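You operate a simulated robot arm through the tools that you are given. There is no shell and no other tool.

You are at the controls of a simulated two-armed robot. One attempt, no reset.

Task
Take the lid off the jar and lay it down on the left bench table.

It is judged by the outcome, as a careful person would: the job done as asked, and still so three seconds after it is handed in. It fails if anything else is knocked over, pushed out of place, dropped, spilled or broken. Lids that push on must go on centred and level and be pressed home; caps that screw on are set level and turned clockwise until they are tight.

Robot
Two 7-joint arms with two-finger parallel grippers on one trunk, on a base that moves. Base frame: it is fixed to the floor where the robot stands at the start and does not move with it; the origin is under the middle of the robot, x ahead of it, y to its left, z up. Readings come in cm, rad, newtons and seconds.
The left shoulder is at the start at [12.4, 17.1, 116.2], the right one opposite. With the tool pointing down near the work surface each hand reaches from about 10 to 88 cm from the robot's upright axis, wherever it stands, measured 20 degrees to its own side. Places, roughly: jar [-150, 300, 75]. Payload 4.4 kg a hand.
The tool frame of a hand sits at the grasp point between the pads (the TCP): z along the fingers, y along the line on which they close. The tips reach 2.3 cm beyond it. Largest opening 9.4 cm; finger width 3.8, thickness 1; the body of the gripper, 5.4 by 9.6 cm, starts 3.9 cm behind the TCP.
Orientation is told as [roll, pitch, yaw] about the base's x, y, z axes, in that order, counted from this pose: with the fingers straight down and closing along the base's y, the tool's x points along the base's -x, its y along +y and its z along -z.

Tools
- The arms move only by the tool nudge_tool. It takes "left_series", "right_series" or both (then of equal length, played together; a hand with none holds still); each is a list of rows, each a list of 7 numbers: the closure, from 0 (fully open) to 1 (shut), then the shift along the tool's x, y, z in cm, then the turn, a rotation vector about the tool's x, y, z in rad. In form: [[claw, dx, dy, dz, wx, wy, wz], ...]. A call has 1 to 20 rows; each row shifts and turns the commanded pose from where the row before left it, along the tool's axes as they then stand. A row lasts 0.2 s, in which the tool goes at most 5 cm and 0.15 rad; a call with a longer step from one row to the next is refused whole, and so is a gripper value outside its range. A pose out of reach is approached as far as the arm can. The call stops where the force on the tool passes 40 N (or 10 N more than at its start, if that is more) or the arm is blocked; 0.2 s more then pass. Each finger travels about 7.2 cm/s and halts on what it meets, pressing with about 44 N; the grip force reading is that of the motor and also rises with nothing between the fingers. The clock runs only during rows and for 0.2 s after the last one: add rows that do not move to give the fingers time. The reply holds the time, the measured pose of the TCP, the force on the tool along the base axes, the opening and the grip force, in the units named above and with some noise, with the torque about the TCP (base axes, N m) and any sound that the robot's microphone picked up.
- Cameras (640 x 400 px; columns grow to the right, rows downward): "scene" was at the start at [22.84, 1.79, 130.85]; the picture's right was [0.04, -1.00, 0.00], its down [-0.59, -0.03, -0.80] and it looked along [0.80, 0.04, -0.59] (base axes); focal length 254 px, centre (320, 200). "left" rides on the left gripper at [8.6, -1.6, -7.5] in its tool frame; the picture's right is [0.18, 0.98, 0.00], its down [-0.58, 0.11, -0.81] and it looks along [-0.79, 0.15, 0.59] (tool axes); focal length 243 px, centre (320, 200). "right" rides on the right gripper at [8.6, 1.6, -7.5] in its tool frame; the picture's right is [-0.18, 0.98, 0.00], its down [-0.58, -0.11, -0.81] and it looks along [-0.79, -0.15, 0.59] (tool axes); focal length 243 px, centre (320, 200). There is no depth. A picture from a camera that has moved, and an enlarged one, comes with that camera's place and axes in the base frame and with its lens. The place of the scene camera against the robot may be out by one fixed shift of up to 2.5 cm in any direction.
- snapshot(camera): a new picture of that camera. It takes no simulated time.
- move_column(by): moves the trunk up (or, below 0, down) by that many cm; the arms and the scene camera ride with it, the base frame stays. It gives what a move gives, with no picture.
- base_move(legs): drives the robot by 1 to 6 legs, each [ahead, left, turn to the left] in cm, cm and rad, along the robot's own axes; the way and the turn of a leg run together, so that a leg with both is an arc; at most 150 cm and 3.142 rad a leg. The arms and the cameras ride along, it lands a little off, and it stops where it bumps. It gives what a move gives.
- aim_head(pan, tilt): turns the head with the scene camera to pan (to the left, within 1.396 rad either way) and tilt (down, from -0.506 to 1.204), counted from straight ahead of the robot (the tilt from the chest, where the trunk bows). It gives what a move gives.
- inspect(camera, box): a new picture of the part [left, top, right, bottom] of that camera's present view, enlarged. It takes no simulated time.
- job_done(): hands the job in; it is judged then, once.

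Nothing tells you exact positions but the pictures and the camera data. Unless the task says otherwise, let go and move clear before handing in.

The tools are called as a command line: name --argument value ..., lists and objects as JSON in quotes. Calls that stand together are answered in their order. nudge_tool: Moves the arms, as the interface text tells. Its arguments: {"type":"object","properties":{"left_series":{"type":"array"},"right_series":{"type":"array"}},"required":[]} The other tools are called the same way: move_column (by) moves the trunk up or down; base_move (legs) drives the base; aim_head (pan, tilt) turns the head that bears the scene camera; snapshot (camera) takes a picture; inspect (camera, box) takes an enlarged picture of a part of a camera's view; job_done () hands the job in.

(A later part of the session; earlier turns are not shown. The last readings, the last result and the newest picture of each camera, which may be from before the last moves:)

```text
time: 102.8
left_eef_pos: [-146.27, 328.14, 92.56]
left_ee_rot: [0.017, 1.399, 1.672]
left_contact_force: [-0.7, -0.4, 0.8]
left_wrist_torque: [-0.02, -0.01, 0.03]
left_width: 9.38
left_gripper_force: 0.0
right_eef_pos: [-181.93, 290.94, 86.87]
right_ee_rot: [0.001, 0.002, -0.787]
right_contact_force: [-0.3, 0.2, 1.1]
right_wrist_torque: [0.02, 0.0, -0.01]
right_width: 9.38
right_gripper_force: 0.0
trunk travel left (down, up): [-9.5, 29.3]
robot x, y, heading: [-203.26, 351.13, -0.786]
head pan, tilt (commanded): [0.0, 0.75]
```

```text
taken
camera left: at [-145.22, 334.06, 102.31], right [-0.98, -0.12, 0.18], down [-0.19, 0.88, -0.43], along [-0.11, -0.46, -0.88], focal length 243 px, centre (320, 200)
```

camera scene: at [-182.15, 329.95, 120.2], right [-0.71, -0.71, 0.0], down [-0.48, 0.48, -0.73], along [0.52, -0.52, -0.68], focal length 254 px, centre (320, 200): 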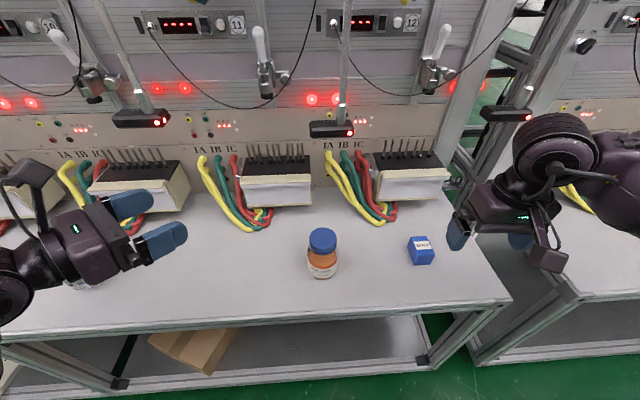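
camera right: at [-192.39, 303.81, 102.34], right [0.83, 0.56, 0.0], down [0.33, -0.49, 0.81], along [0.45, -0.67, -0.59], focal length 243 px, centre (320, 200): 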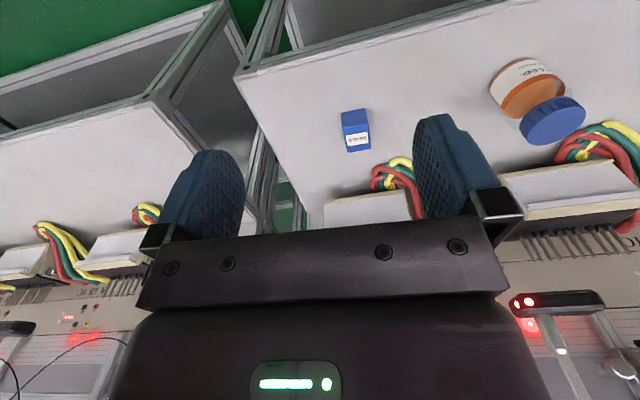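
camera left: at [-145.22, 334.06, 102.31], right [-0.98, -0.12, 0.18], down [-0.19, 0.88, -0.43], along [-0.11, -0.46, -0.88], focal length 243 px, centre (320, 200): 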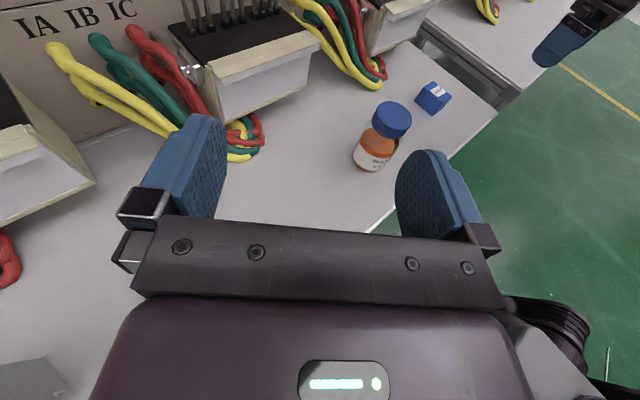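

The left hand now points forward-right with its camera on top, about 10° down. Next I'll turn it a bit more forward and bring it to a spot about 13 cm in front of the jar, near body height.

nudge_tool --left_series '[[0, 0, 0, 0, 0.1477, 0, -0.026], [0, 0, 0, 0, 0.1477, 0, -0.026], [0, 0.117, 4.0, 0.664, 0, 0, 0], [0, 0.117, 4.0, 0.664, 0, 0, 0], [0, 0.117, 4.0, 0.664, 0, 0, 0], [0, 0.117, 4.0, 0.664, 0, 0, 0], [0, 0.117, 4.0, 0.664, 0, 0, 0], [0, -3.94, 0, 0.694, 0, 0, 0], [0, -3.94, 0, 0.694, 0, 0, 0], [0, -3.94, 0, 0.694, 0, 0, 0], [0, 0, 0, 0, 0, 0, 0]]'

snapshot --camera "scene"

snapshot --camera "left"

```text
time: 104.5
left_eef_pos: [-157.27, 317.1, 86.79]
left_ee_rot: [-0.772, 1.251, 1.173]
left_contact_force: [0.8, -0.1, -0.2]
left_wrist_torque: [-0.03, 0.04, 0.0]
left_width: 9.41
left_gripper_force: 0.1
left hand out of reach, approached as far as the arm can: row 1, 2, 3, 4, 5
right_eef_pos: [-181.84, 290.8, 86.89]
right_ee_rot: [-0.001, 0.0, -0.786]
right_contact_force: [0.5, 0.3, 0.0]
right_wrist_torque: [0.0, 0.0, 0.02]
right_width: 9.4
right_gripper_force: 0.1
trunk travel left (down, up): [-9.5, 29.3]
robot x, y, heading: [-203.43, 351.05, -0.788]
head pan, tilt (commanded): [0.0, 0.75]
stopped in row 8 (left hand): the arm was blocked; the commanded pose is now the measured one
```

```text
taken
camera scene: at [-182.14, 329.99, 120.22], right [-0.71, -0.71, 0.0], down [-0.48, 0.48, -0.73], along [0.52, -0.52, -0.68], focal length 254 px, centre (320, 200)
```

scene: 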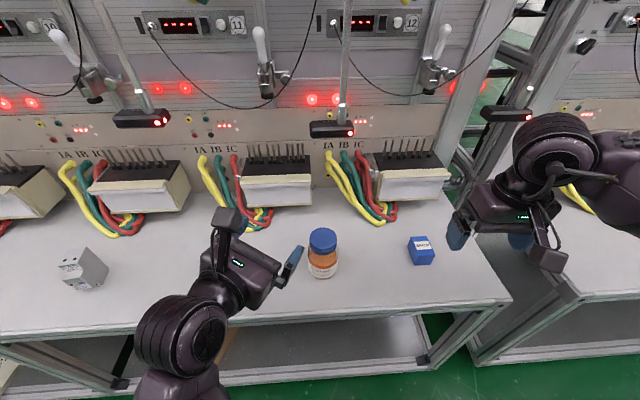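

```text
taken
camera left: at [-159.69, 321.87, 96.99], right [-0.92, -0.38, -0.04], down [-0.34, 0.86, -0.39], along [0.19, -0.35, -0.92], focal length 243 px, centre (320, 200)
```

left: 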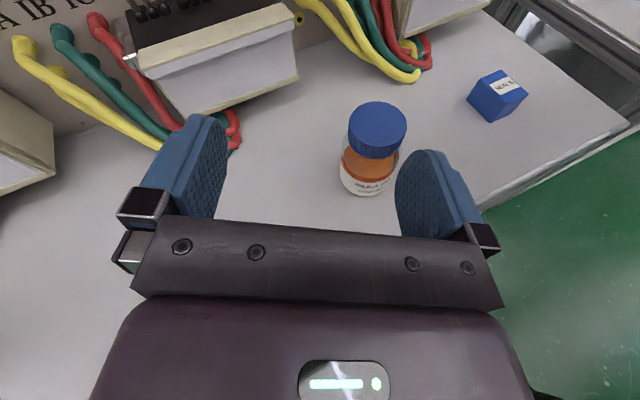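

The left arm ran out of wrist range and stopped with its hand rolled, above and in front of the jar; nothing has been touched as far as I can see. I'll tilt the head down to see how the arm is folded.

aim_head --pan 0.3 --tilt 1.15

snapshot --camera "scene"

```text
time: 105.3
left_eef_pos: [-157.2, 317.07, 86.78]
left_ee_rot: [-0.771, 1.25, 1.174]
left_contact_force: [0.0, -0.6, 0.3]
left_wrist_torque: [-0.01, -0.03, 0.0]
left_width: 9.42
left_gripper_force: 0.0
right_eef_pos: [-181.79, 290.82, 87.05]
right_ee_rot: [0.0, 0.001, -0.785]
right_contact_force: [-0.3, -0.1, -0.2]
right_wrist_torque: [0.03, 0.03, 0.01]
right_width: 9.39
right_gripper_force: 0.1
trunk travel left (down, up): [-9.5, 29.3]
robot x, y, heading: [-203.37, 350.63, -0.787]
head pan, tilt (commanded): [0.3, 1.15]
```

```text
taken
camera scene: at [-182.7, 333.1, 117.34], right [-0.47, -0.88, 0.0], down [-0.81, 0.43, -0.41], along [0.36, -0.19, -0.91], focal length 254 px, centre (320, 200)
```

scene: 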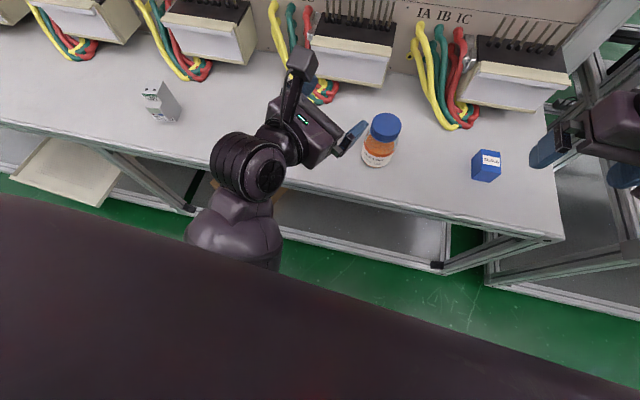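

The left forearm now reaches forward with the hand bent to the right, which is the posture I want, only about 13° off in roll. I'll try correcting that roll in place and see whether the arm allows it.

nudge_tool --left_series '[[0, 0, 0, 0, 0, 0, -0.08], [0, 0, 0, 0, 0, 0, -0.08], [0, 0, 0, 0, 0, 0, -0.067], [0, 0, 0, 0, 0, 0, 0]]'

snapshot --camera "scene"

```text
time: 106.0
left_eef_pos: [-155.77, 318.68, 85.0]
left_ee_rot: [-0.708, 1.209, 1.229]
left_contact_force: [-0.5, -0.2, -1.2]
left_wrist_torque: [-0.01, -0.02, -0.02]
left_width: 9.42
left_gripper_force: 0.0
right_eef_pos: [-181.76, 290.78, 86.96]
right_ee_rot: [0.0, 0.0, -0.786]
right_contact_force: [0.9, -0.1, -0.2]
right_wrist_torque: [0.01, -0.02, 0.02]
right_width: 9.42
right_gripper_force: 0.0
trunk travel left (down, up): [-9.5, 29.3]
robot x, y, heading: [-203.15, 351.04, -0.787]
head pan, tilt (commanded): [0.3, 1.15]
stopped in row 3 (left hand): the arm was blocked; the commanded pose is now the measured one
```

```text
taken
camera scene: at [-182.7, 333.11, 117.33], right [-0.47, -0.88, 0.0], down [-0.81, 0.43, -0.41], along [0.36, -0.19, -0.91], focal length 254 px, centre (320, 200)
```

scene: 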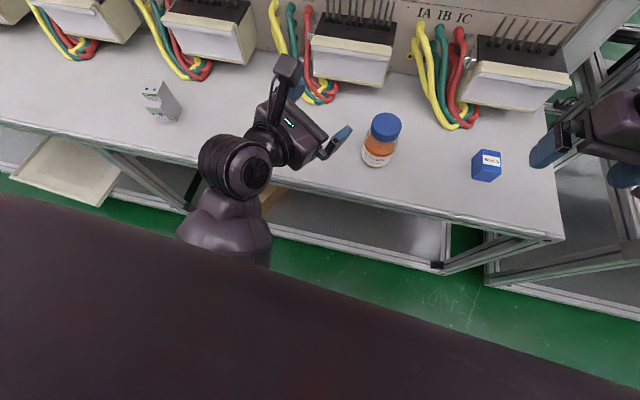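

The arm is cramped against the body, so the wrist correction was blocked. I'll back the robot away a little to give the arm room, keeping the hands above everything.

base_move --legs '[[-12, -3.5, 0]]'

nudge_tool --left_series '[[0, 0, 0, 2.0, 0, 0, 0], [0, 0, 0, 2.0, 0, 0, 0], [0, 0, 0, 2.0, 0, 0, 0], [0, 0, 0, 2.0, 0, 0, 0], [0, 0, 0, 0, 0, 0, 0]]'

snapshot --camera "scene"

```text
time: 107.3
left_eef_pos: [-166.76, 324.55, 85.14]
left_ee_rot: [-0.709, 1.21, 1.229]
left_contact_force: [-0.8, 0.6, 0.2]
left_wrist_torque: [0.03, 0.0, 0.0]
left_width: 9.41
left_gripper_force: 0.1
right_eef_pos: [-192.73, 296.91, 87.08]
right_ee_rot: [0.001, 0.0, -0.788]
right_contact_force: [-0.1, -0.1, -0.3]
right_wrist_torque: [0.04, -0.01, 0.03]
right_width: 9.37
right_gripper_force: 0.1
trunk travel left (down, up): [-9.5, 29.3]
robot x, y, heading: [-214.06, 356.92, -0.786]
head pan, tilt (commanded): [0.3, 1.15]
```

```text
time: 108.1
left_eef_pos: [-162.45, 321.81, 81.31]
left_ee_rot: [-0.855, 1.058, 1.072]
left_contact_force: [-0.5, -0.6, 0.0]
left_wrist_torque: [0.01, 0.0, 0.0]
left_width: 9.4
left_gripper_force: 0.1
right_eef_pos: [-192.82, 296.78, 86.93]
right_ee_rot: [0.001, -0.002, -0.784]
right_contact_force: [-1.3, -0.6, 0.0]
right_wrist_torque: [-0.02, 0.01, 0.02]
right_width: 9.37
right_gripper_force: 0.0
trunk travel left (down, up): [-9.5, 29.3]
robot x, y, heading: [-214.41, 357.58, -0.787]
head pan, tilt (commanded): [0.3, 1.15]
stopped in row 4 (left hand): the arm was blocked; the commanded pose is now the measured one
```

```text
taken
camera scene: at [-193.6, 339.08, 117.33], right [-0.47, -0.88, 0.0], down [-0.81, 0.43, -0.41], along [0.36, -0.19, -0.91], focal length 254 px, centre (320, 200)
```

scene: 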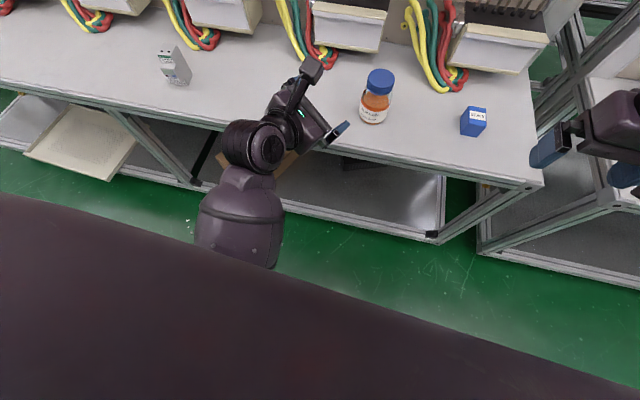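

The hand moved only partly and the arm reported a block again. I'll try lifting it straight up to see whether it follows freely in that direction.

nudge_tool --left_series '[[0, 2.0, 0, -0.8, 0, 0, 0], [0, 2.0, 0, -0.8, 0, 0, 0], [0, 2.0, 0, -0.8, 0, 0, 0], [0, 0, 0, 0, 0, 0, 0]]'

aim_head --pan 0.8 --tilt 1.0

snapshot --camera "scene"

```text
time: 108.8
left_eef_pos: [-162.01, 323.63, 84.25]
left_ee_rot: [-0.953, 0.882, 0.974]
left_contact_force: [0.3, 0.5, 0.0]
left_wrist_torque: [0.03, 0.01, 0.01]
left_width: 9.39
left_gripper_force: 0.1
right_eef_pos: [-192.73, 296.79, 87.03]
right_ee_rot: [-0.001, -0.001, -0.786]
right_contact_force: [0.6, -0.2, -0.8]
right_wrist_torque: [-0.01, -0.01, 0.01]
right_width: 9.38
right_gripper_force: 0.0
trunk travel left (down, up): [-9.5, 29.3]
robot x, y, heading: [-214.41, 357.06, -0.786]
head pan, tilt (commanded): [0.3, 1.15]
stopped in row 3 (left hand): the arm was blocked; the commanded pose is now the measured one
```

```text
time: 109.8
left_eef_pos: [-162.07, 323.72, 84.32]
left_ee_rot: [-0.949, 0.884, 0.974]
left_contact_force: [-0.5, 0.6, 0.2]
left_wrist_torque: [-0.02, 0.0, 0.01]
left_width: 9.42
left_gripper_force: 0.0
right_eef_pos: [-192.74, 296.93, 86.95]
right_ee_rot: [0.0, 0.001, -0.785]
right_contact_force: [0.3, -0.4, -0.4]
right_wrist_torque: [0.0, 0.01, -0.03]
right_width: 9.42
right_gripper_force: 0.2
trunk travel left (down, up): [-9.5, 29.3]
robot x, y, heading: [-214.3, 356.63, -0.788]
head pan, tilt (commanded): [0.799, 1.0]
```

```text
taken
camera scene: at [-191.9, 341.94, 118.3], right [0.01, -1.0, 0.0], down [-0.84, -0.01, -0.54], along [0.54, 0.01, -0.84], focal length 254 px, centre (320, 200)
```

scene: 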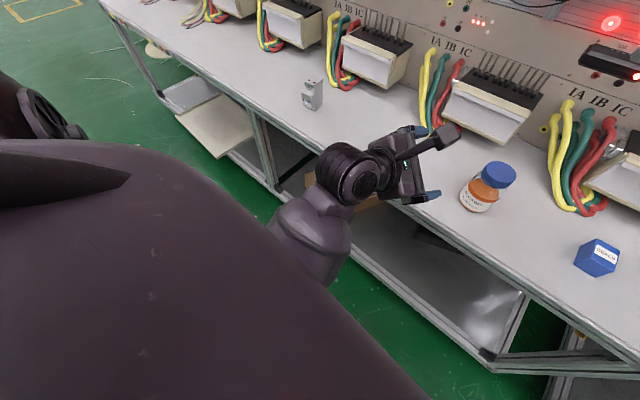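

The left elbow seems tucked close to the chest. I'll test with very small steps to see whether the hand tracks properly from this posture.

nudge_tool --left_series '[[0, 0.4, 0, 0, 0, 0, 0], [0, 0.4, 0, 0, 0, 0, 0], [0, 0, 0, 0, 0, 0, 0], [0, 0, 0, 0, 0, 0, 0], [0, 0, 0, 0, 0, 0, 0]]'

```text
time: 111.0
left_eef_pos: [-161.68, 324.17, 84.09]
left_ee_rot: [-0.962, 0.823, 0.959]
left_contact_force: [-1.3, 0.4, -0.6]
left_wrist_torque: [-0.04, 0.02, 0.04]
left_width: 9.42
left_gripper_force: 0.0
right_eef_pos: [-192.87, 296.92, 87.03]
right_ee_rot: [-0.001, -0.002, -0.787]
right_contact_force: [-0.3, 0.6, -0.1]
right_wrist_torque: [-0.02, 0.03, -0.02]
right_width: 9.41
right_gripper_force: 0.0
trunk travel left (down, up): [-9.5, 29.3]
robot x, y, heading: [-213.93, 357.07, -0.784]
head pan, tilt (commanded): [0.799, 1.0]
```

The hand is not tracking cleanly here; the elbow is likely pressed against the body. I'll move the left hand outward to the left and up, away from the jar, to free the arm.

nudge_tool --left_series '[[0, -0.383, -1.71, -0.84, 0, 0, 0], [0, -0.383, -1.71, -0.84, 0, 0, 0], [0, -0.383, -1.71, -0.84, 0, 0, 0], [0, -0.383, -1.71, -0.84, 0, 0, 0], [0, -0.383, -1.71, -0.84, 0, 0, 0], [0, -0.383, -1.71, -0.84, 0, 0, 0], [0, 0, 0, 0, 0, 0, 0], [0, 0, 0, 0, 0, 0, 0]]'

snapshot --camera "scene"

```text
time: 113.0
left_eef_pos: [-157.75, 328.36, 90.29]
left_ee_rot: [-0.967, 0.841, 0.857]
left_contact_force: [-0.9, -0.3, 0.6]
left_wrist_torque: [0.03, 0.04, 0.03]
left_width: 9.41
left_gripper_force: 0.1
right_eef_pos: [-192.7, 296.88, 87.03]
right_ee_rot: [0.0, -0.003, -0.785]
right_contact_force: [-0.5, 0.7, -0.8]
right_wrist_torque: [0.01, 0.01, -0.01]
right_width: 9.4
right_gripper_force: 0.0
trunk travel left (down, up): [-9.5, 29.3]
robot x, y, heading: [-214.26, 357.31, -0.788]
head pan, tilt (commanded): [0.799, 1.0]
stopped in row 8 (left hand): the arm was blocked; the commanded pose is now the measured one
```

```text
taken
camera scene: at [-191.89, 341.96, 118.3], right [0.01, -1.0, 0.0], down [-0.84, -0.01, -0.54], along [0.54, 0.01, -0.84], focal length 254 px, centre (320, 200)
```

scene: 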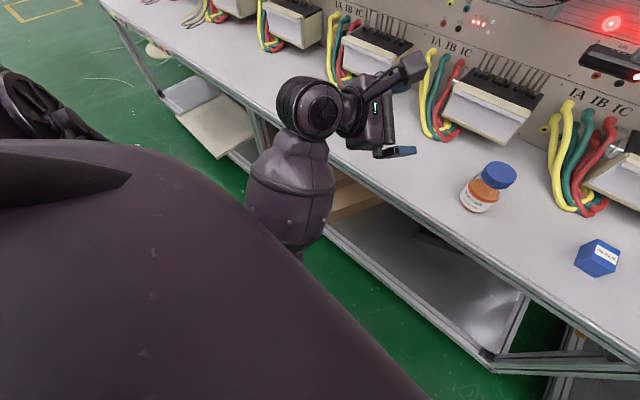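

The forearm now hangs with the elbow low near the bench edge, a poor posture. I'll rotate the left hand back toward pointing down so the elbow swings out again, then choose a better approach angle.

nudge_tool --left_series '[[0, 0, 0, 0, -0.0871, 0.0102, 0.1134], [0, 0, 0, 0, -0.0871, 0.0102, 0.1134], [0, 0, 0, 0, -0.0871, 0.0102, 0.1134], [0, 0, 0, 0, -0.0871, 0.0102, 0.1134], [0, 0, 0, 0, -0.0871, 0.0102, 0.1134], [0, 0, 0, 0, -0.0871, 0.0102, 0.1134], [0, 0, 0, 0, -0.0871, 0.0102, 0.1134], [0, 0, 0, 0, -0.0871, 0.0102, 0.1134]]'

snapshot --camera "scene"

```text
time: 114.8
left_eef_pos: [-157.74, 328.4, 90.36]
left_ee_rot: [-0.646, 0.221, 0.086]
left_contact_force: [-0.3, -0.4, -0.4]
left_wrist_torque: [0.02, 0.0, -0.01]
left_width: 9.41
left_gripper_force: 0.0
right_eef_pos: [-192.71, 296.9, 86.93]
right_ee_rot: [-0.001, 0.002, -0.785]
right_contact_force: [-0.1, -0.2, -0.2]
right_wrist_torque: [0.0, 0.01, 0.01]
right_width: 9.42
right_gripper_force: 0.0
trunk travel left (down, up): [-9.5, 29.3]
robot x, y, heading: [-214.0, 357.23, -0.784]
head pan, tilt (commanded): [0.799, 1.0]
```

```text
taken
camera scene: at [-191.89, 341.96, 118.31], right [0.01, -1.0, 0.0], down [-0.84, -0.01, -0.54], along [0.54, 0.01, -0.84], focal length 254 px, centre (320, 200)
```

scene: 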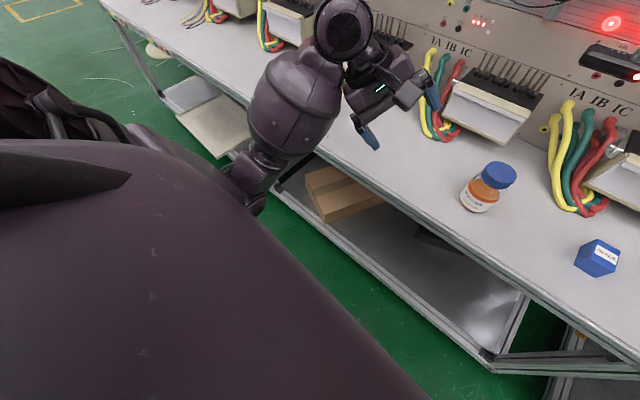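

The hand follows correctly again. Turning the robot about 18° left relative to the bench should let the left forearm come in comfortably and clear of the bench edge, so I'll reposition the base.

base_move --legs '[[0, -22.8, 0], [7, 0, 0], [0, 0, 0.31]]'

aim_head --pan 0.0 --tilt 0.75

snapshot --camera "scene"

```text
time: 119.0
left_eef_pos: [-162.79, 325.91, 90.33]
left_ee_rot: [-0.647, 0.222, 0.396]
left_contact_force: [-0.5, 0.2, 0.1]
left_wrist_torque: [-0.01, 0.0, 0.06]
left_width: 9.41
left_gripper_force: 0.1
right_eef_pos: [-186.55, 285.29, 86.97]
right_ee_rot: [0.0, 0.001, -0.478]
right_contact_force: [-0.1, 0.4, 0.1]
right_wrist_torque: [0.0, -0.02, -0.02]
right_width: 9.38
right_gripper_force: 0.0
trunk travel left (down, up): [-9.5, 29.3]
robot x, y, heading: [-224.98, 336.14, -0.478]
head pan, tilt (commanded): [0.799, 1.0]
```

```text
time: 120.1
left_eef_pos: [-162.69, 325.89, 90.26]
left_ee_rot: [-0.645, 0.224, 0.396]
left_contact_force: [0.5, 0.6, -0.4]
left_wrist_torque: [0.02, 0.01, -0.02]
left_width: 9.4
left_gripper_force: 0.0
right_eef_pos: [-186.5, 285.21, 86.93]
right_ee_rot: [0.0, 0.001, -0.476]
right_contact_force: [0.3, -0.5, -0.7]
right_wrist_torque: [0.0, -0.02, -0.04]
right_width: 9.41
right_gripper_force: 0.0
trunk travel left (down, up): [-9.5, 29.3]
robot x, y, heading: [-225.43, 335.82, -0.478]
head pan, tilt (commanded): [0.0, 0.75]
```

```text
taken
camera scene: at [-198.4, 322.84, 120.22], right [-0.46, -0.89, 0.0], down [-0.61, 0.31, -0.73], along [0.65, -0.34, -0.68], focal length 254 px, centre (320, 200)
```

scene: 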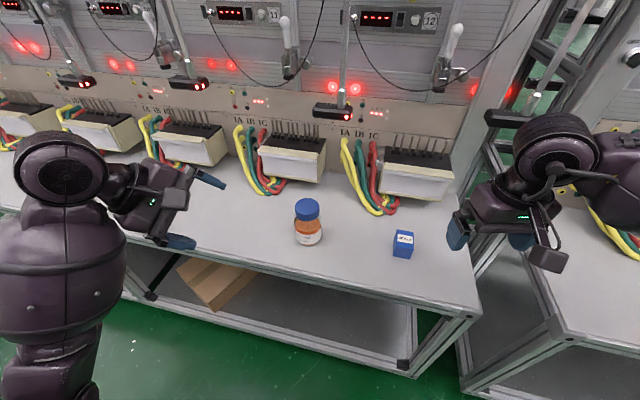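

The jar is now about 74 cm ahead and 3 cm left. I'll rotate the left hand to near-horizontal, pointing about 55° to the right of my forward direction with the camera up, staying high above the bench.

nudge_tool --left_series '[[0, 0, 0, 0, 0.0526, 0.0721, -0.1144], [0, 0, 0, 0, 0.0526, 0.0721, -0.1144], [0, 0, 0, 0, 0.0526, 0.0721, -0.1144], [0, 0, 0, 0, 0.0526, 0.0721, -0.1144], [0, 0, 0, 0, 0.0526, 0.0721, -0.1144], [0, 0, 0, 0, 0.0526, 0.0721, -0.1144], [0, 0, 0, 0, 0.0526, 0.0721, -0.1144], [0, 0, 0, 0, 0.0526, 0.0721, -0.1144], [0, 0, 0, 0, 0.0526, 0.0721, -0.1144], [0, 0, 0, 0, 0.0526, 0.0721, -0.1144], [0, 0, 0, 0, 0, 0, 0]]'

snapshot --camera "scene"

snapshot --camera "left"

```text
time: 122.5
left_eef_pos: [-162.8, 325.86, 90.41]
left_ee_rot: [-0.009, 1.519, 1.694]
left_contact_force: [-0.6, 0.0, 0.1]
left_wrist_torque: [0.0, 0.01, 0.01]
left_width: 9.38
left_gripper_force: 0.0
right_eef_pos: [-186.62, 285.24, 86.92]
right_ee_rot: [0.002, 0.001, -0.478]
right_contact_force: [-0.3, 0.0, 0.1]
right_wrist_torque: [-0.03, -0.02, 0.03]
right_width: 9.41
right_gripper_force: 0.0
trunk travel left (down, up): [-9.5, 29.3]
robot x, y, heading: [-225.42, 336.09, -0.477]
head pan, tilt (commanded): [0.0, 0.75]
```

```text
taken
camera scene: at [-198.41, 322.83, 120.22], right [-0.46, -0.89, 0.0], down [-0.61, 0.31, -0.73], along [0.65, -0.34, -0.68], focal length 254 px, centre (320, 200)
```

scene: 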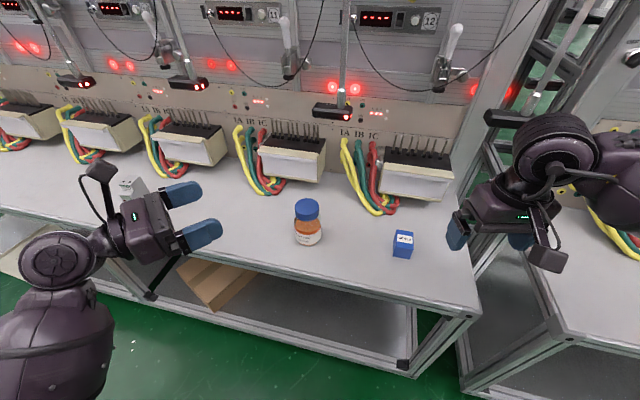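

```text
taken
camera left: at [-162.11, 333.11, 99.33], right [-0.97, -0.14, 0.18], down [-0.22, 0.81, -0.54], along [-0.07, -0.57, -0.82], focal length 243 px, centre (320, 200)
```

left: 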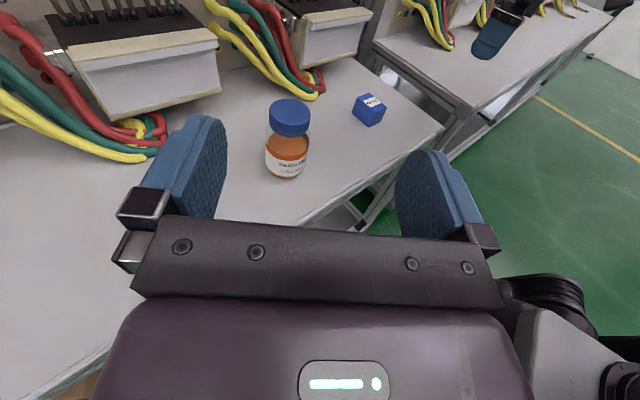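

The left hand is now level, camera up, pointing toward the jar side, and tracking properly. I'll move it toward the pre-grasp spot in front of the jar and lower it halfway.

nudge_tool --left_series '[[0, 0.138, -0.61, 2.63, 0, 0, 0], [0, 0.138, -0.61, 2.63, 0, 0, 0], [0, 0.138, -0.61, 2.63, 0, 0, 0], [0, -2.5, 0, 0.131, 0, 0, 0], [0, -2.5, 0, 0.131, 0, 0, 0], [0, -2.5, 0, 0.131, 0, 0, 0], [0, -2.5, 0, 0.131, 0, 0, 0], [0, 0, 0, 0, 0, 0, 0]]'

snapshot --camera "scene"

snapshot --camera "left"

```text
time: 124.3
left_eef_pos: [-159.91, 318.24, 80.28]
left_ee_rot: [-0.028, 1.519, 1.673]
left_contact_force: [-0.3, -0.8, -0.5]
left_wrist_torque: [0.01, -0.01, 0.0]
left_width: 9.42
left_gripper_force: 0.1
right_eef_pos: [-186.59, 285.16, 87.03]
right_ee_rot: [0.0, 0.001, -0.477]
right_contact_force: [0.1, -0.1, -0.5]
right_wrist_torque: [0.0, 0.04, 0.01]
right_width: 9.38
right_gripper_force: 0.1
trunk travel left (down, up): [-9.5, 29.3]
robot x, y, heading: [-225.66, 336.05, -0.478]
head pan, tilt (commanded): [0.0, 0.75]
```

```text
taken
camera scene: at [-198.42, 322.83, 120.23], right [-0.46, -0.89, 0.0], down [-0.61, 0.31, -0.73], along [0.65, -0.34, -0.68], focal length 254 px, centre (320, 200)
```

scene: 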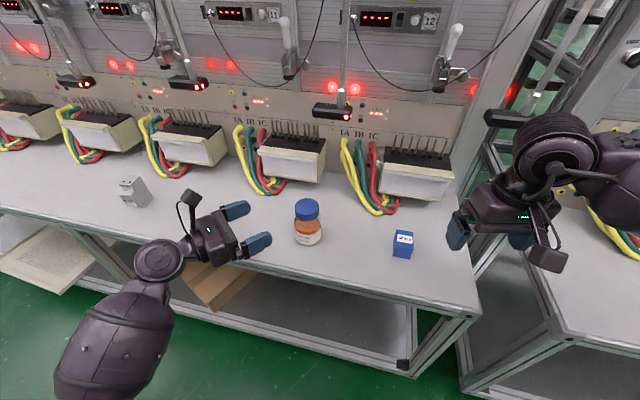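

```text
taken
camera left: at [-159.27, 325.52, 89.24], right [-0.97, -0.14, 0.18], down [-0.22, 0.81, -0.54], along [-0.07, -0.56, -0.82], focal length 243 px, centre (320, 200)
```

left: 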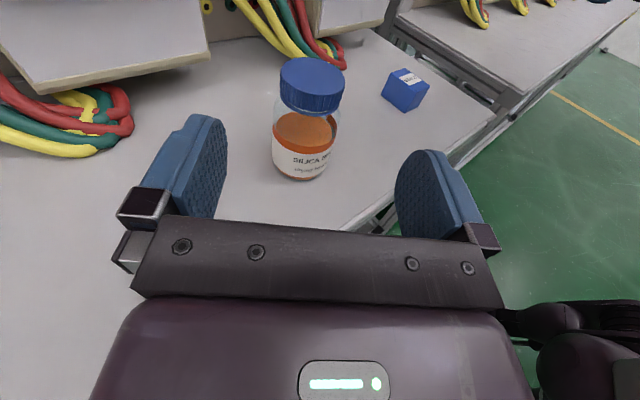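

The arm tracks well and the jar sits nicely between the fingers' line of approach. I'll zoom in to check the jar's exact place and the bench height from here.

inspect --camera "left" --box '[240, 40, 400, 190]'

inspect --camera "scene" --box '[180, 170, 360, 290]'

```text
2.67 times, centred on (320, 115) of left
camera zoom: at [-159.27, 325.52, 89.24], right [-0.97, -0.14, 0.18], down [-0.22, 0.81, -0.54], along [-0.07, -0.56, -0.82], focal length 647 px, centre (320, 427)
```

zoom: 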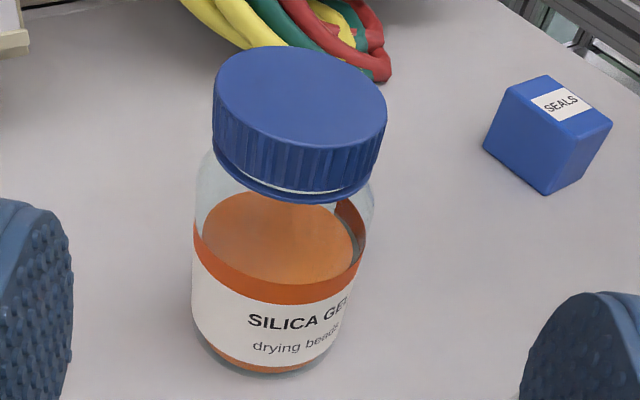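

```text
3.33 times, centred on (270, 230) of scene
camera zoom: at [-198.42, 322.83, 120.23], right [-0.46, -0.89, 0.0], down [-0.61, 0.31, -0.73], along [0.65, -0.34, -0.68], focal length 848 px, centre (487, 100)
```

zoom: 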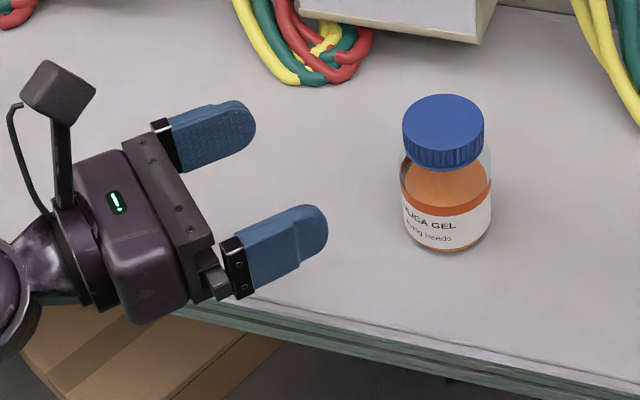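

From here I measure the jar axis at (-158.0, 304.9), the bench top at z≈67.1, the cap from 75.7 to 77.5, and the jar only 0.1 cm off the hand's centreline. I'll pitch the hand slightly more for wrist clearance and lower it to pre-grasp height.

nudge_tool --left_series '[[0, 0, 0, 0, 0, -0.087, 0], [0, -2.607, 0, 0.367, 0, 0, 0], [0, -2.607, 0, 0.367, 0, 0, 0], [0, -2.607, 0, 0.367, 0, 0, 0], [0, 0, 0, 0, 0, 0, 0]]'

snapshot --camera "scene"

snapshot --camera "left"

```text
time: 125.5
left_eef_pos: [-159.77, 318.22, 72.42]
left_ee_rot: [-0.013, 1.432, 1.689]
left_contact_force: [0.2, -0.8, 0.9]
left_wrist_torque: [-0.02, -0.01, -0.03]
left_width: 9.4
left_gripper_force: 0.1
right_eef_pos: [-186.6, 285.21, 87.08]
right_ee_rot: [0.0, 0.0, -0.478]
right_contact_force: [-0.2, -0.6, -0.8]
right_wrist_torque: [-0.02, 0.01, 0.0]
right_width: 9.41
right_gripper_force: 0.0
trunk travel left (down, up): [-9.5, 29.3]
robot x, y, heading: [-225.5, 335.85, -0.48]
head pan, tilt (commanded): [0.0, 0.75]
```

```text
taken
camera scene: at [-198.42, 322.84, 120.23], right [-0.46, -0.89, 0.0], down [-0.61, 0.31, -0.73], along [0.65, -0.34, -0.68], focal length 254 px, centre (320, 200)
```

scene: 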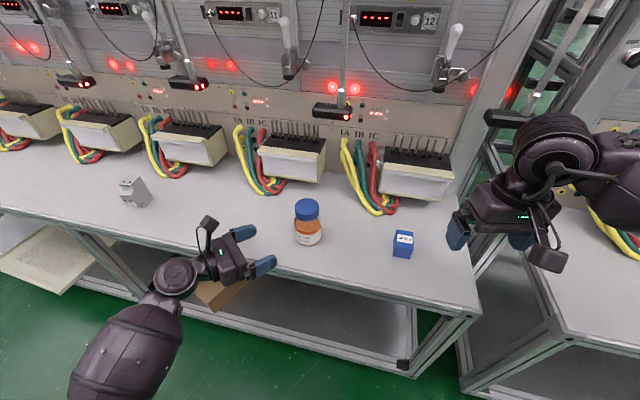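

```text
taken
camera left: at [-159.05, 324.68, 81.94], right [-0.97, -0.15, 0.18], down [-0.22, 0.86, -0.46], along [-0.08, -0.49, -0.87], focal length 243 px, centre (320, 200)
```

left: 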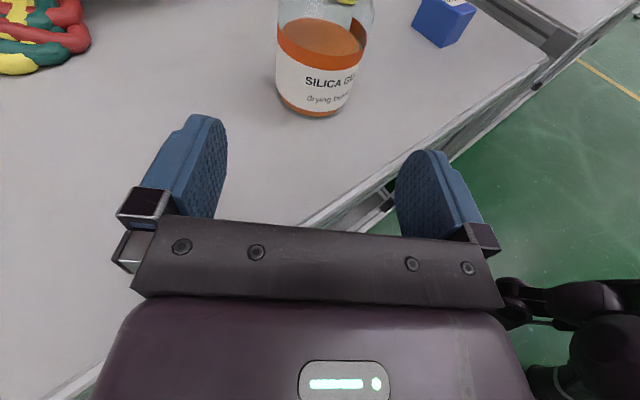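

The left hand is level with the jar body about 13 cm in front of it, with clear space between the open fingers. I'll advance straight along the fingers in small steps.

nudge_tool --left_series '[[0, 0, 0, 2.0, 0, 0, 0], [0, 0, 0, 2.0, 0, 0, 0], [0, 0, 0, 2.0, 0, 0, 0], [0, 0, 0, 2.0, 0, 0, 0], [0, 0, 0, 1.0, 0, 0, 0], [0, 0, 0, 0, 0, 0, 0]]'

snapshot --camera "left"

inspect --camera "scene" --box '[200, 170, 380, 290]'

```text
time: 126.9
left_eef_pos: [-158.69, 309.43, 71.21]
left_ee_rot: [-0.014, 1.433, 1.686]
left_contact_force: [-0.2, 0.0, -0.2]
left_wrist_torque: [0.0, -0.01, 0.0]
left_width: 9.42
left_gripper_force: 0.0
right_eef_pos: [-186.71, 285.17, 86.96]
right_ee_rot: [0.001, -0.001, -0.475]
right_contact_force: [0.1, 0.5, -0.2]
right_wrist_torque: [0.0, 0.01, 0.01]
right_width: 9.38
right_gripper_force: 0.1
trunk travel left (down, up): [-9.5, 29.3]
robot x, y, heading: [-224.94, 336.14, -0.477]
head pan, tilt (commanded): [0.0, 0.75]
```

```text
taken
camera left: at [-157.94, 315.77, 80.68], right [-0.97, -0.15, 0.18], down [-0.22, 0.86, -0.46], along [-0.08, -0.49, -0.87], focal length 243 px, centre (320, 200)
```

left: 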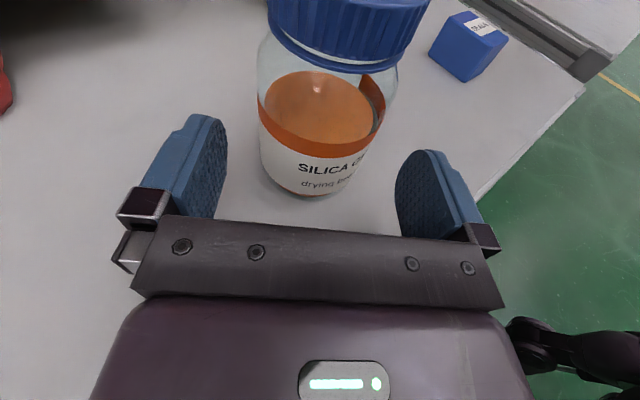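

```text
3.33 times, centred on (290, 230) of scene
camera zoom: at [-198.41, 322.83, 120.22], right [-0.46, -0.89, 0.0], down [-0.61, 0.31, -0.73], along [0.65, -0.34, -0.68], focal length 848 px, centre (420, 100)
```

zoom: 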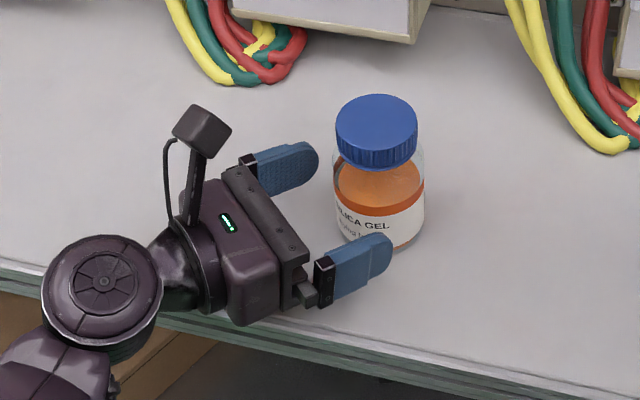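

The jar is centred between the open fingers with nothing touched yet. I'll advance the last 3 cm and then close the left hand on the jar body.

nudge_tool --left_series '[[0, 0, 0, 1.5, 0, 0, 0], [0, 0, 0, 1.5, 0, 0, 0], [0, 0, 0, 0, 0, 0, 0], [0.1, 0, 0, 0, 0, 0, 0], [0.15, 0, 0, 0, 0, 0, 0], [0.2, 0, 0, 0, 0, 0, 0], [0.22, 0, 0, 0, 0, 0, 0]]'

snapshot --camera "left"

inspect --camera "scene" --box '[200, 170, 380, 290]'

```text
time: 128.5
left_eef_pos: [-158.3, 306.47, 70.78]
left_ee_rot: [-0.011, 1.43, 1.691]
left_contact_force: [0.1, 0.4, -0.3]
left_wrist_torque: [-0.01, 0.01, 0.02]
left_width: 7.34
left_gripper_force: 0.2
right_eef_pos: [-186.58, 285.17, 87.05]
right_ee_rot: [0.001, 0.0, -0.477]
right_contact_force: [0.9, -0.6, 0.0]
right_wrist_torque: [0.03, 0.01, 0.0]
right_width: 9.41
right_gripper_force: 0.0
trunk travel left (down, up): [-9.5, 29.3]
robot x, y, heading: [-225.29, 336.1, -0.481]
head pan, tilt (commanded): [0.0, 0.75]
```

```text
taken
camera left: at [-157.57, 312.89, 80.32], right [-0.97, -0.15, 0.18], down [-0.22, 0.86, -0.46], along [-0.08, -0.49, -0.87], focal length 243 px, centre (320, 200)
```

left: 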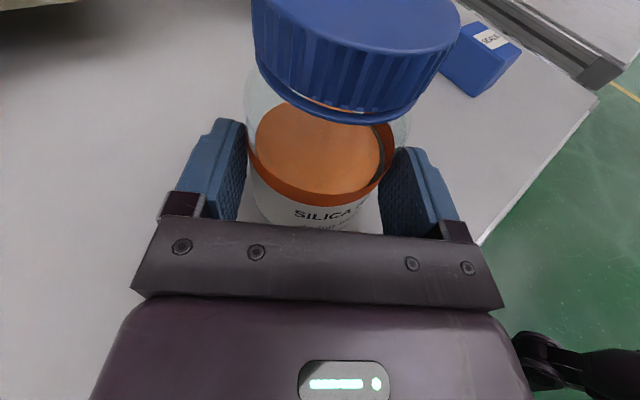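

```text
3.33 times, centred on (290, 230) of scene
camera zoom: at [-198.41, 322.83, 120.22], right [-0.46, -0.89, 0.0], down [-0.61, 0.31, -0.73], along [0.65, -0.34, -0.68], focal length 848 px, centre (420, 100)
```

zoom: 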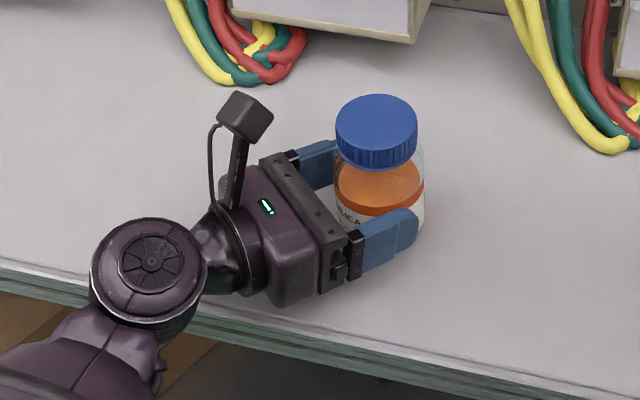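

The fingers surround the jar body with a few millimetres to spare on each side and no contact force. I'll close gently until the left hand holds the jar firmly.

nudge_tool --left_series '[[0.235, 0, 0, 0, 0, 0, 0], [0.25, 0, 0, 0, 0, 0, 0], [0.265, 0, 0, 0, 0, 0, 0], [0.28, 0, 0, 0, 0, 0, 0], [0.295, 0, 0, 0, 0, 0, 0], [0.31, 0, 0, 0, 0, 0, 0], [0.35, 0, 0, 0, 0, 0, 0], [0.5, 0, 0, 0, 0, 0, 0], [1.0, 0, 0, 0, 0, 0, 0], [1.0, 0, 0, 0, 0, 0, 0]]'

inspect --camera "scene" --box '[200, 170, 380, 290]'

snapshot --camera "left"

```text
time: 130.7
left_eef_pos: [-158.31, 306.45, 70.8]
left_ee_rot: [-0.013, 1.433, 1.69]
left_contact_force: [1.8, 0.6, 2.0]
left_wrist_torque: [0.02, -0.04, 0.04]
left_width: 6.67
left_gripper_force: 44.1
right_eef_pos: [-186.49, 285.22, 86.99]
right_ee_rot: [0.0, -0.001, -0.476]
right_contact_force: [1.3, -0.1, 0.0]
right_wrist_torque: [-0.02, -0.01, -0.02]
right_width: 9.41
right_gripper_force: 0.1
trunk travel left (down, up): [-9.5, 29.3]
robot x, y, heading: [-225.44, 335.89, -0.476]
head pan, tilt (commanded): [0.0, 0.75]
```

```text
3.33 times, centred on (290, 230) of scene
camera zoom: at [-198.41, 322.84, 120.22], right [-0.46, -0.89, 0.0], down [-0.61, 0.31, -0.73], along [0.65, -0.34, -0.68], focal length 848 px, centre (420, 100)
```

zoom: 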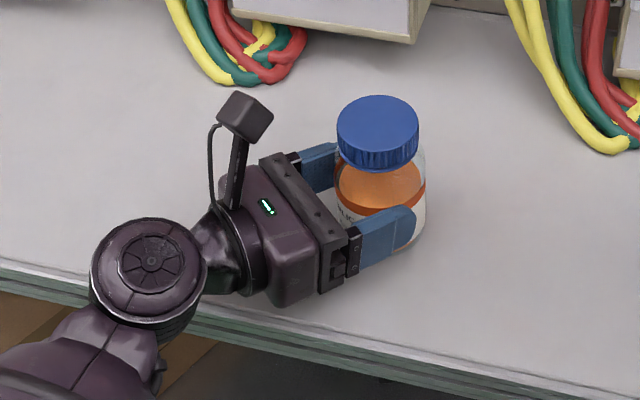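

```text
taken
camera left: at [-157.57, 312.9, 80.33], right [-0.97, -0.15, 0.18], down [-0.22, 0.86, -0.46], along [-0.08, -0.49, -0.87], focal length 243 px, centre (320, 200)
```

left: 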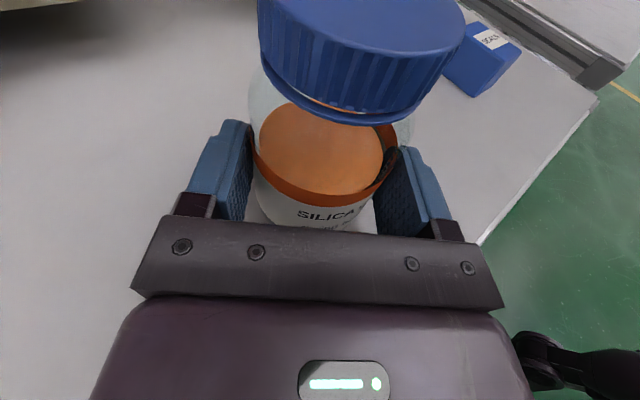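

The left hand now holds the jar firmly (6.67 cm, 44 N) and the jar stayed upright in place at about (-158.1, 304.9). Next I'll raise the right hand and test how far its wrist turns counter-clockwise in free air.

nudge_tool --right_series '[[0, 0, 0, -3, 0, 0, 0], [0, 0, 0, -3, 0, 0, 0], [0, 0, 0, 0, 0, 0, -0.145], [0, 0, 0, 0, 0, 0, -0.145], [0, 0, 0, 0, 0, 0, -0.145], [0, 0, 0, 0, 0, 0, -0.145], [0, 0, 0, 0, 0, 0, -0.145], [0, 0, 0, 0, 0, 0, -0.145], [0, 0, 0, 0, 0, 0, -0.145], [0, 0, 0, 0, 0, 0, -0.145], [0, 0, 0, 0, 0, 0, 0]]'

snapshot --camera "scene"

```text
time: 133.1
left_eef_pos: [-158.27, 306.44, 70.69]
left_ee_rot: [-0.013, 1.431, 1.689]
left_contact_force: [1.7, -1.2, 0.2]
left_wrist_torque: [-0.11, 0.01, 0.06]
left_width: 6.68
left_gripper_force: 43.9
right_eef_pos: [-189.32, 288.4, 94.87]
right_ee_rot: [-0.031, 0.04, 0.645]
right_contact_force: [-0.2, 0.0, -0.5]
right_wrist_torque: [-0.02, 0.02, 0.0]
right_width: 9.4
right_gripper_force: 0.0
right hand out of reach, approached as far as the arm can: row 10
trunk travel left (down, up): [-9.5, 29.3]
robot x, y, heading: [-224.96, 336.13, -0.478]
head pan, tilt (commanded): [0.0, 0.75]
```

```text
taken
camera scene: at [-198.4, 322.82, 120.21], right [-0.46, -0.89, 0.0], down [-0.61, 0.31, -0.73], along [0.65, -0.34, -0.68], focal length 254 px, centre (320, 200)
```

scene: 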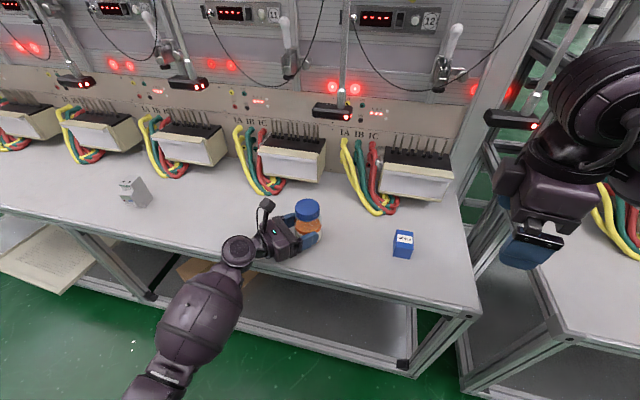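

The right wrist reached its counter-clockwise limit at about 64° here; the range should shift favourably nearer the jar. I'll turn it back and move it over the jar at a safe height.

nudge_tool --right_series '[[0, 0, 0, 0, 0, 0, 0.145], [0, 0, 0, 0, 0, 0, 0.145], [0, 0, 0, 0, 0, 0, 0.145], [0, 0, 0, 0, 0, 0, 0.145], [0, 0, 0, 0, 0, 0, 0.145], [0, 0, 0, 0, 0, 0, 0.145], [0, 0, 0, 0, 0, 0, 0.145], [0, 0, 0, 0, 0, 0, 0.145], [0, 0, 0, 0, 0, 0, 0], [0, 0, 0, 0, 0, 0, 0]]'

snapshot --camera "scene"

```text
time: 135.3
left_eef_pos: [-158.24, 306.51, 70.85]
left_ee_rot: [-0.014, 1.432, 1.689]
left_contact_force: [0.8, -0.5, 1.1]
left_wrist_torque: [-0.03, -0.01, 0.01]
left_width: 6.68
left_gripper_force: 44.1
right_eef_pos: [-189.39, 288.42, 94.83]
right_ee_rot: [-0.05, -0.016, -0.518]
right_contact_force: [0.5, 0.1, 0.3]
right_wrist_torque: [0.01, 0.01, 0.01]
right_width: 9.4
right_gripper_force: 0.1
trunk travel left (down, up): [-9.5, 29.3]
robot x, y, heading: [-225.06, 335.92, -0.479]
head pan, tilt (commanded): [0.0, 0.75]
```

```text
taken
camera scene: at [-198.41, 322.83, 120.22], right [-0.46, -0.89, 0.0], down [-0.61, 0.31, -0.73], along [0.65, -0.34, -0.68], focal length 254 px, centre (320, 200)
```

scene: 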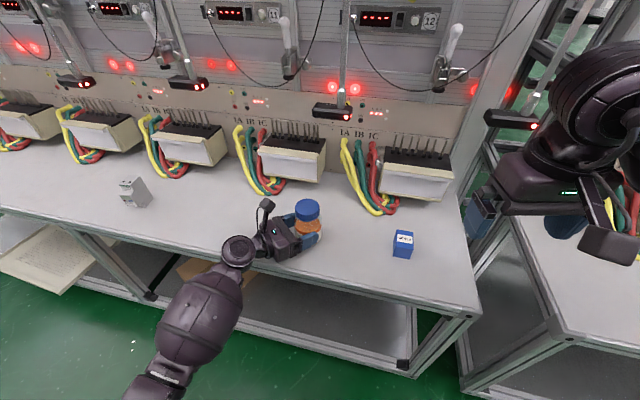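

The right hand is back near its starting yaw, slightly tilted. I'll level it and carry it over the jar at z≈95.

nudge_tool --right_series '[[0, 0, 0, 0, -0.05, 0.016, -0.04], [0, -2.245, 3.228, 0, 0, 0, 0], [0, -2.245, 3.228, 0, 0, 0, 0], [0, -2.245, 3.228, 0, 0, 0, 0], [0, -2.245, 3.228, 0, 0, 0, 0], [0, -2.245, 3.228, 0, 0, 0, 0], [0, -2.245, 3.228, 0, 0, 0, 0], [0, -2.245, 3.228, 0, 0, 0, 0], [0, -2.245, 3.228, 0, 0, 0, 0], [0, -2.245, 3.228, 0, 0, 0, 0], [0, 0, 0, 0, 0, 0, 0]]'

snapshot --camera "scene"

snapshot --camera "right"

snapshot --camera "left"

```text
time: 137.7
left_eef_pos: [-158.42, 306.5, 70.69]
left_ee_rot: [-0.012, 1.434, 1.691]
left_contact_force: [-0.1, -2.2, 3.4]
left_wrist_torque: [-0.07, -0.04, -0.03]
left_width: 6.7
left_gripper_force: 44.3
right_eef_pos: [-158.04, 304.84, 94.75]
right_ee_rot: [0.001, 0.004, -0.477]
right_contact_force: [-0.5, 0.7, 0.6]
right_wrist_torque: [0.0, -0.02, 0.0]
right_width: 9.39
right_gripper_force: 0.0
trunk travel left (down, up): [-9.5, 29.3]
robot x, y, heading: [-225.92, 336.18, -0.48]
head pan, tilt (commanded): [0.0, 0.75]
```

```text
taken
camera scene: at [-198.41, 322.83, 120.22], right [-0.46, -0.89, 0.0], down [-0.61, 0.31, -0.73], along [0.65, -0.34, -0.68], focal length 254 px, centre (320, 200)
```

scene: 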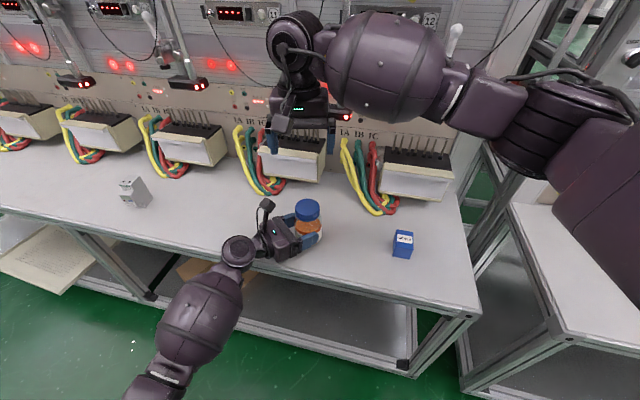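

```text
taken
camera right: at [-164.88, 310.38, 102.14], right [0.61, 0.79, 0.0], down [0.47, -0.36, 0.8], along [0.63, -0.49, -0.59], focal length 243 px, centre (320, 200)
```

right: 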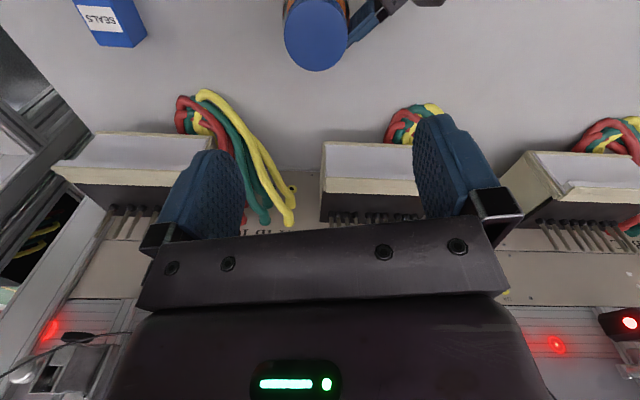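

```text
taken
camera left: at [-157.6, 312.87, 80.33], right [-0.97, -0.15, 0.18], down [-0.22, 0.86, -0.46], along [-0.08, -0.49, -0.87], focal length 243 px, centre (320, 200)
```

left: 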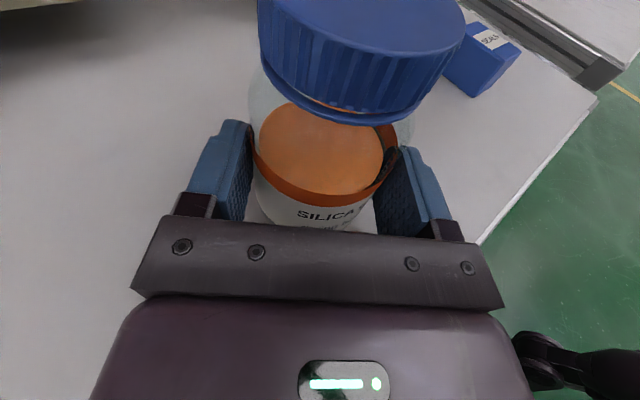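

The right hand is directly above the jar, level and tracking well. I'll test its counter-clockwise turning range here before touching the cap.

nudge_tool --right_series '[[0, 0, 0, 0, 0, 0, -0.145], [0, 0, 0, 0, 0, 0, -0.145], [0, 0, 0, 0, 0, 0, -0.145], [0, 0, 0, 0, 0, 0, -0.145], [0, 0, 0, 0, 0, 0, -0.145], [0, 0, 0, 0, 0, 0, -0.145], [0, 0, 0, 0, 0, 0, -0.145], [0, 0, 0, 0, 0, 0, -0.145], [0, 0, 0, 0, 0, 0, 0]]'

```text
time: 139.7
left_eef_pos: [-158.21, 306.55, 70.74]
left_ee_rot: [-0.014, 1.429, 1.689]
left_contact_force: [-2.0, 0.4, -0.1]
left_wrist_torque: [-0.03, 0.0, -0.03]
left_width: 6.66
left_gripper_force: 44.5
right_eef_pos: [-158.08, 304.83, 94.71]
right_ee_rot: [0.003, 0.004, 0.588]
right_contact_force: [1.2, -1.0, 0.3]
right_wrist_torque: [0.02, 0.01, 0.0]
right_width: 9.43
right_gripper_force: 0.0
right hand out of reach, approached as far as the arm can: row 8
trunk travel left (down, up): [-9.5, 29.3]
robot x, y, heading: [-225.45, 335.98, -0.478]
head pan, tilt (commanded): [0.0, 0.75]
```

The counter-clockwise limit here is about +61°. I'll now check the clockwise side by turning back the other way.

nudge_tool --right_series '[[0, 0, 0, 0, 0, 0, 0.145], [0, 0, 0, 0, 0, 0, 0.145], [0, 0, 0, 0, 0, 0, 0.145], [0, 0, 0, 0, 0, 0, 0.145], [0, 0, 0, 0, 0, 0, 0.145], [0, 0, 0, 0, 0, 0, 0.145], [0, 0, 0, 0, 0, 0, 0.145], [0, 0, 0, 0, 0, 0, 0.145], [0, 0, 0, 0, 0, 0, 0.145], [0, 0, 0, 0, 0, 0, 0.145], [0, 0, 0, 0, 0, 0, 0.145], [0, 0, 0, 0, 0, 0, 0.145], [0, 0, 0, 0, 0, 0, 0.145], [0, 0, 0, 0, 0, 0, 0.145], [0, 0, 0, 0, 0, 0, 0.145], [0, 0, 0, 0, 0, 0, 0.145], [0, 0, 0, 0, 0, 0, 0]]'

snapshot --camera "scene"

```text
time: 143.3
left_eef_pos: [-158.37, 306.42, 70.84]
left_ee_rot: [-0.012, 1.433, 1.69]
left_contact_force: [0.0, -0.1, 0.7]
left_wrist_torque: [0.04, -0.07, 0.0]
left_width: 6.7
left_gripper_force: 44.0
right_eef_pos: [-158.12, 304.85, 94.82]
right_ee_rot: [-0.004, 0.002, -1.735]
right_contact_force: [-0.1, -0.3, -0.5]
right_wrist_torque: [0.03, 0.04, -0.02]
right_width: 9.41
right_gripper_force: 0.0
trunk travel left (down, up): [-9.5, 29.3]
robot x, y, heading: [-225.09, 335.65, -0.476]
head pan, tilt (commanded): [0.0, 0.75]
```

```text
taken
camera scene: at [-198.41, 322.83, 120.22], right [-0.46, -0.89, 0.0], down [-0.61, 0.31, -0.73], along [0.65, -0.34, -0.68], focal length 254 px, centre (320, 200)
```

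scene: 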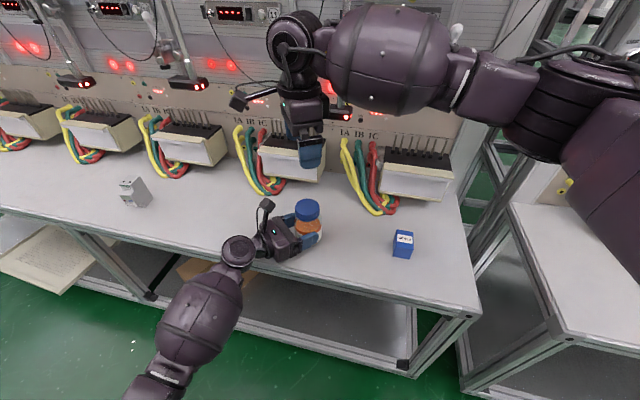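

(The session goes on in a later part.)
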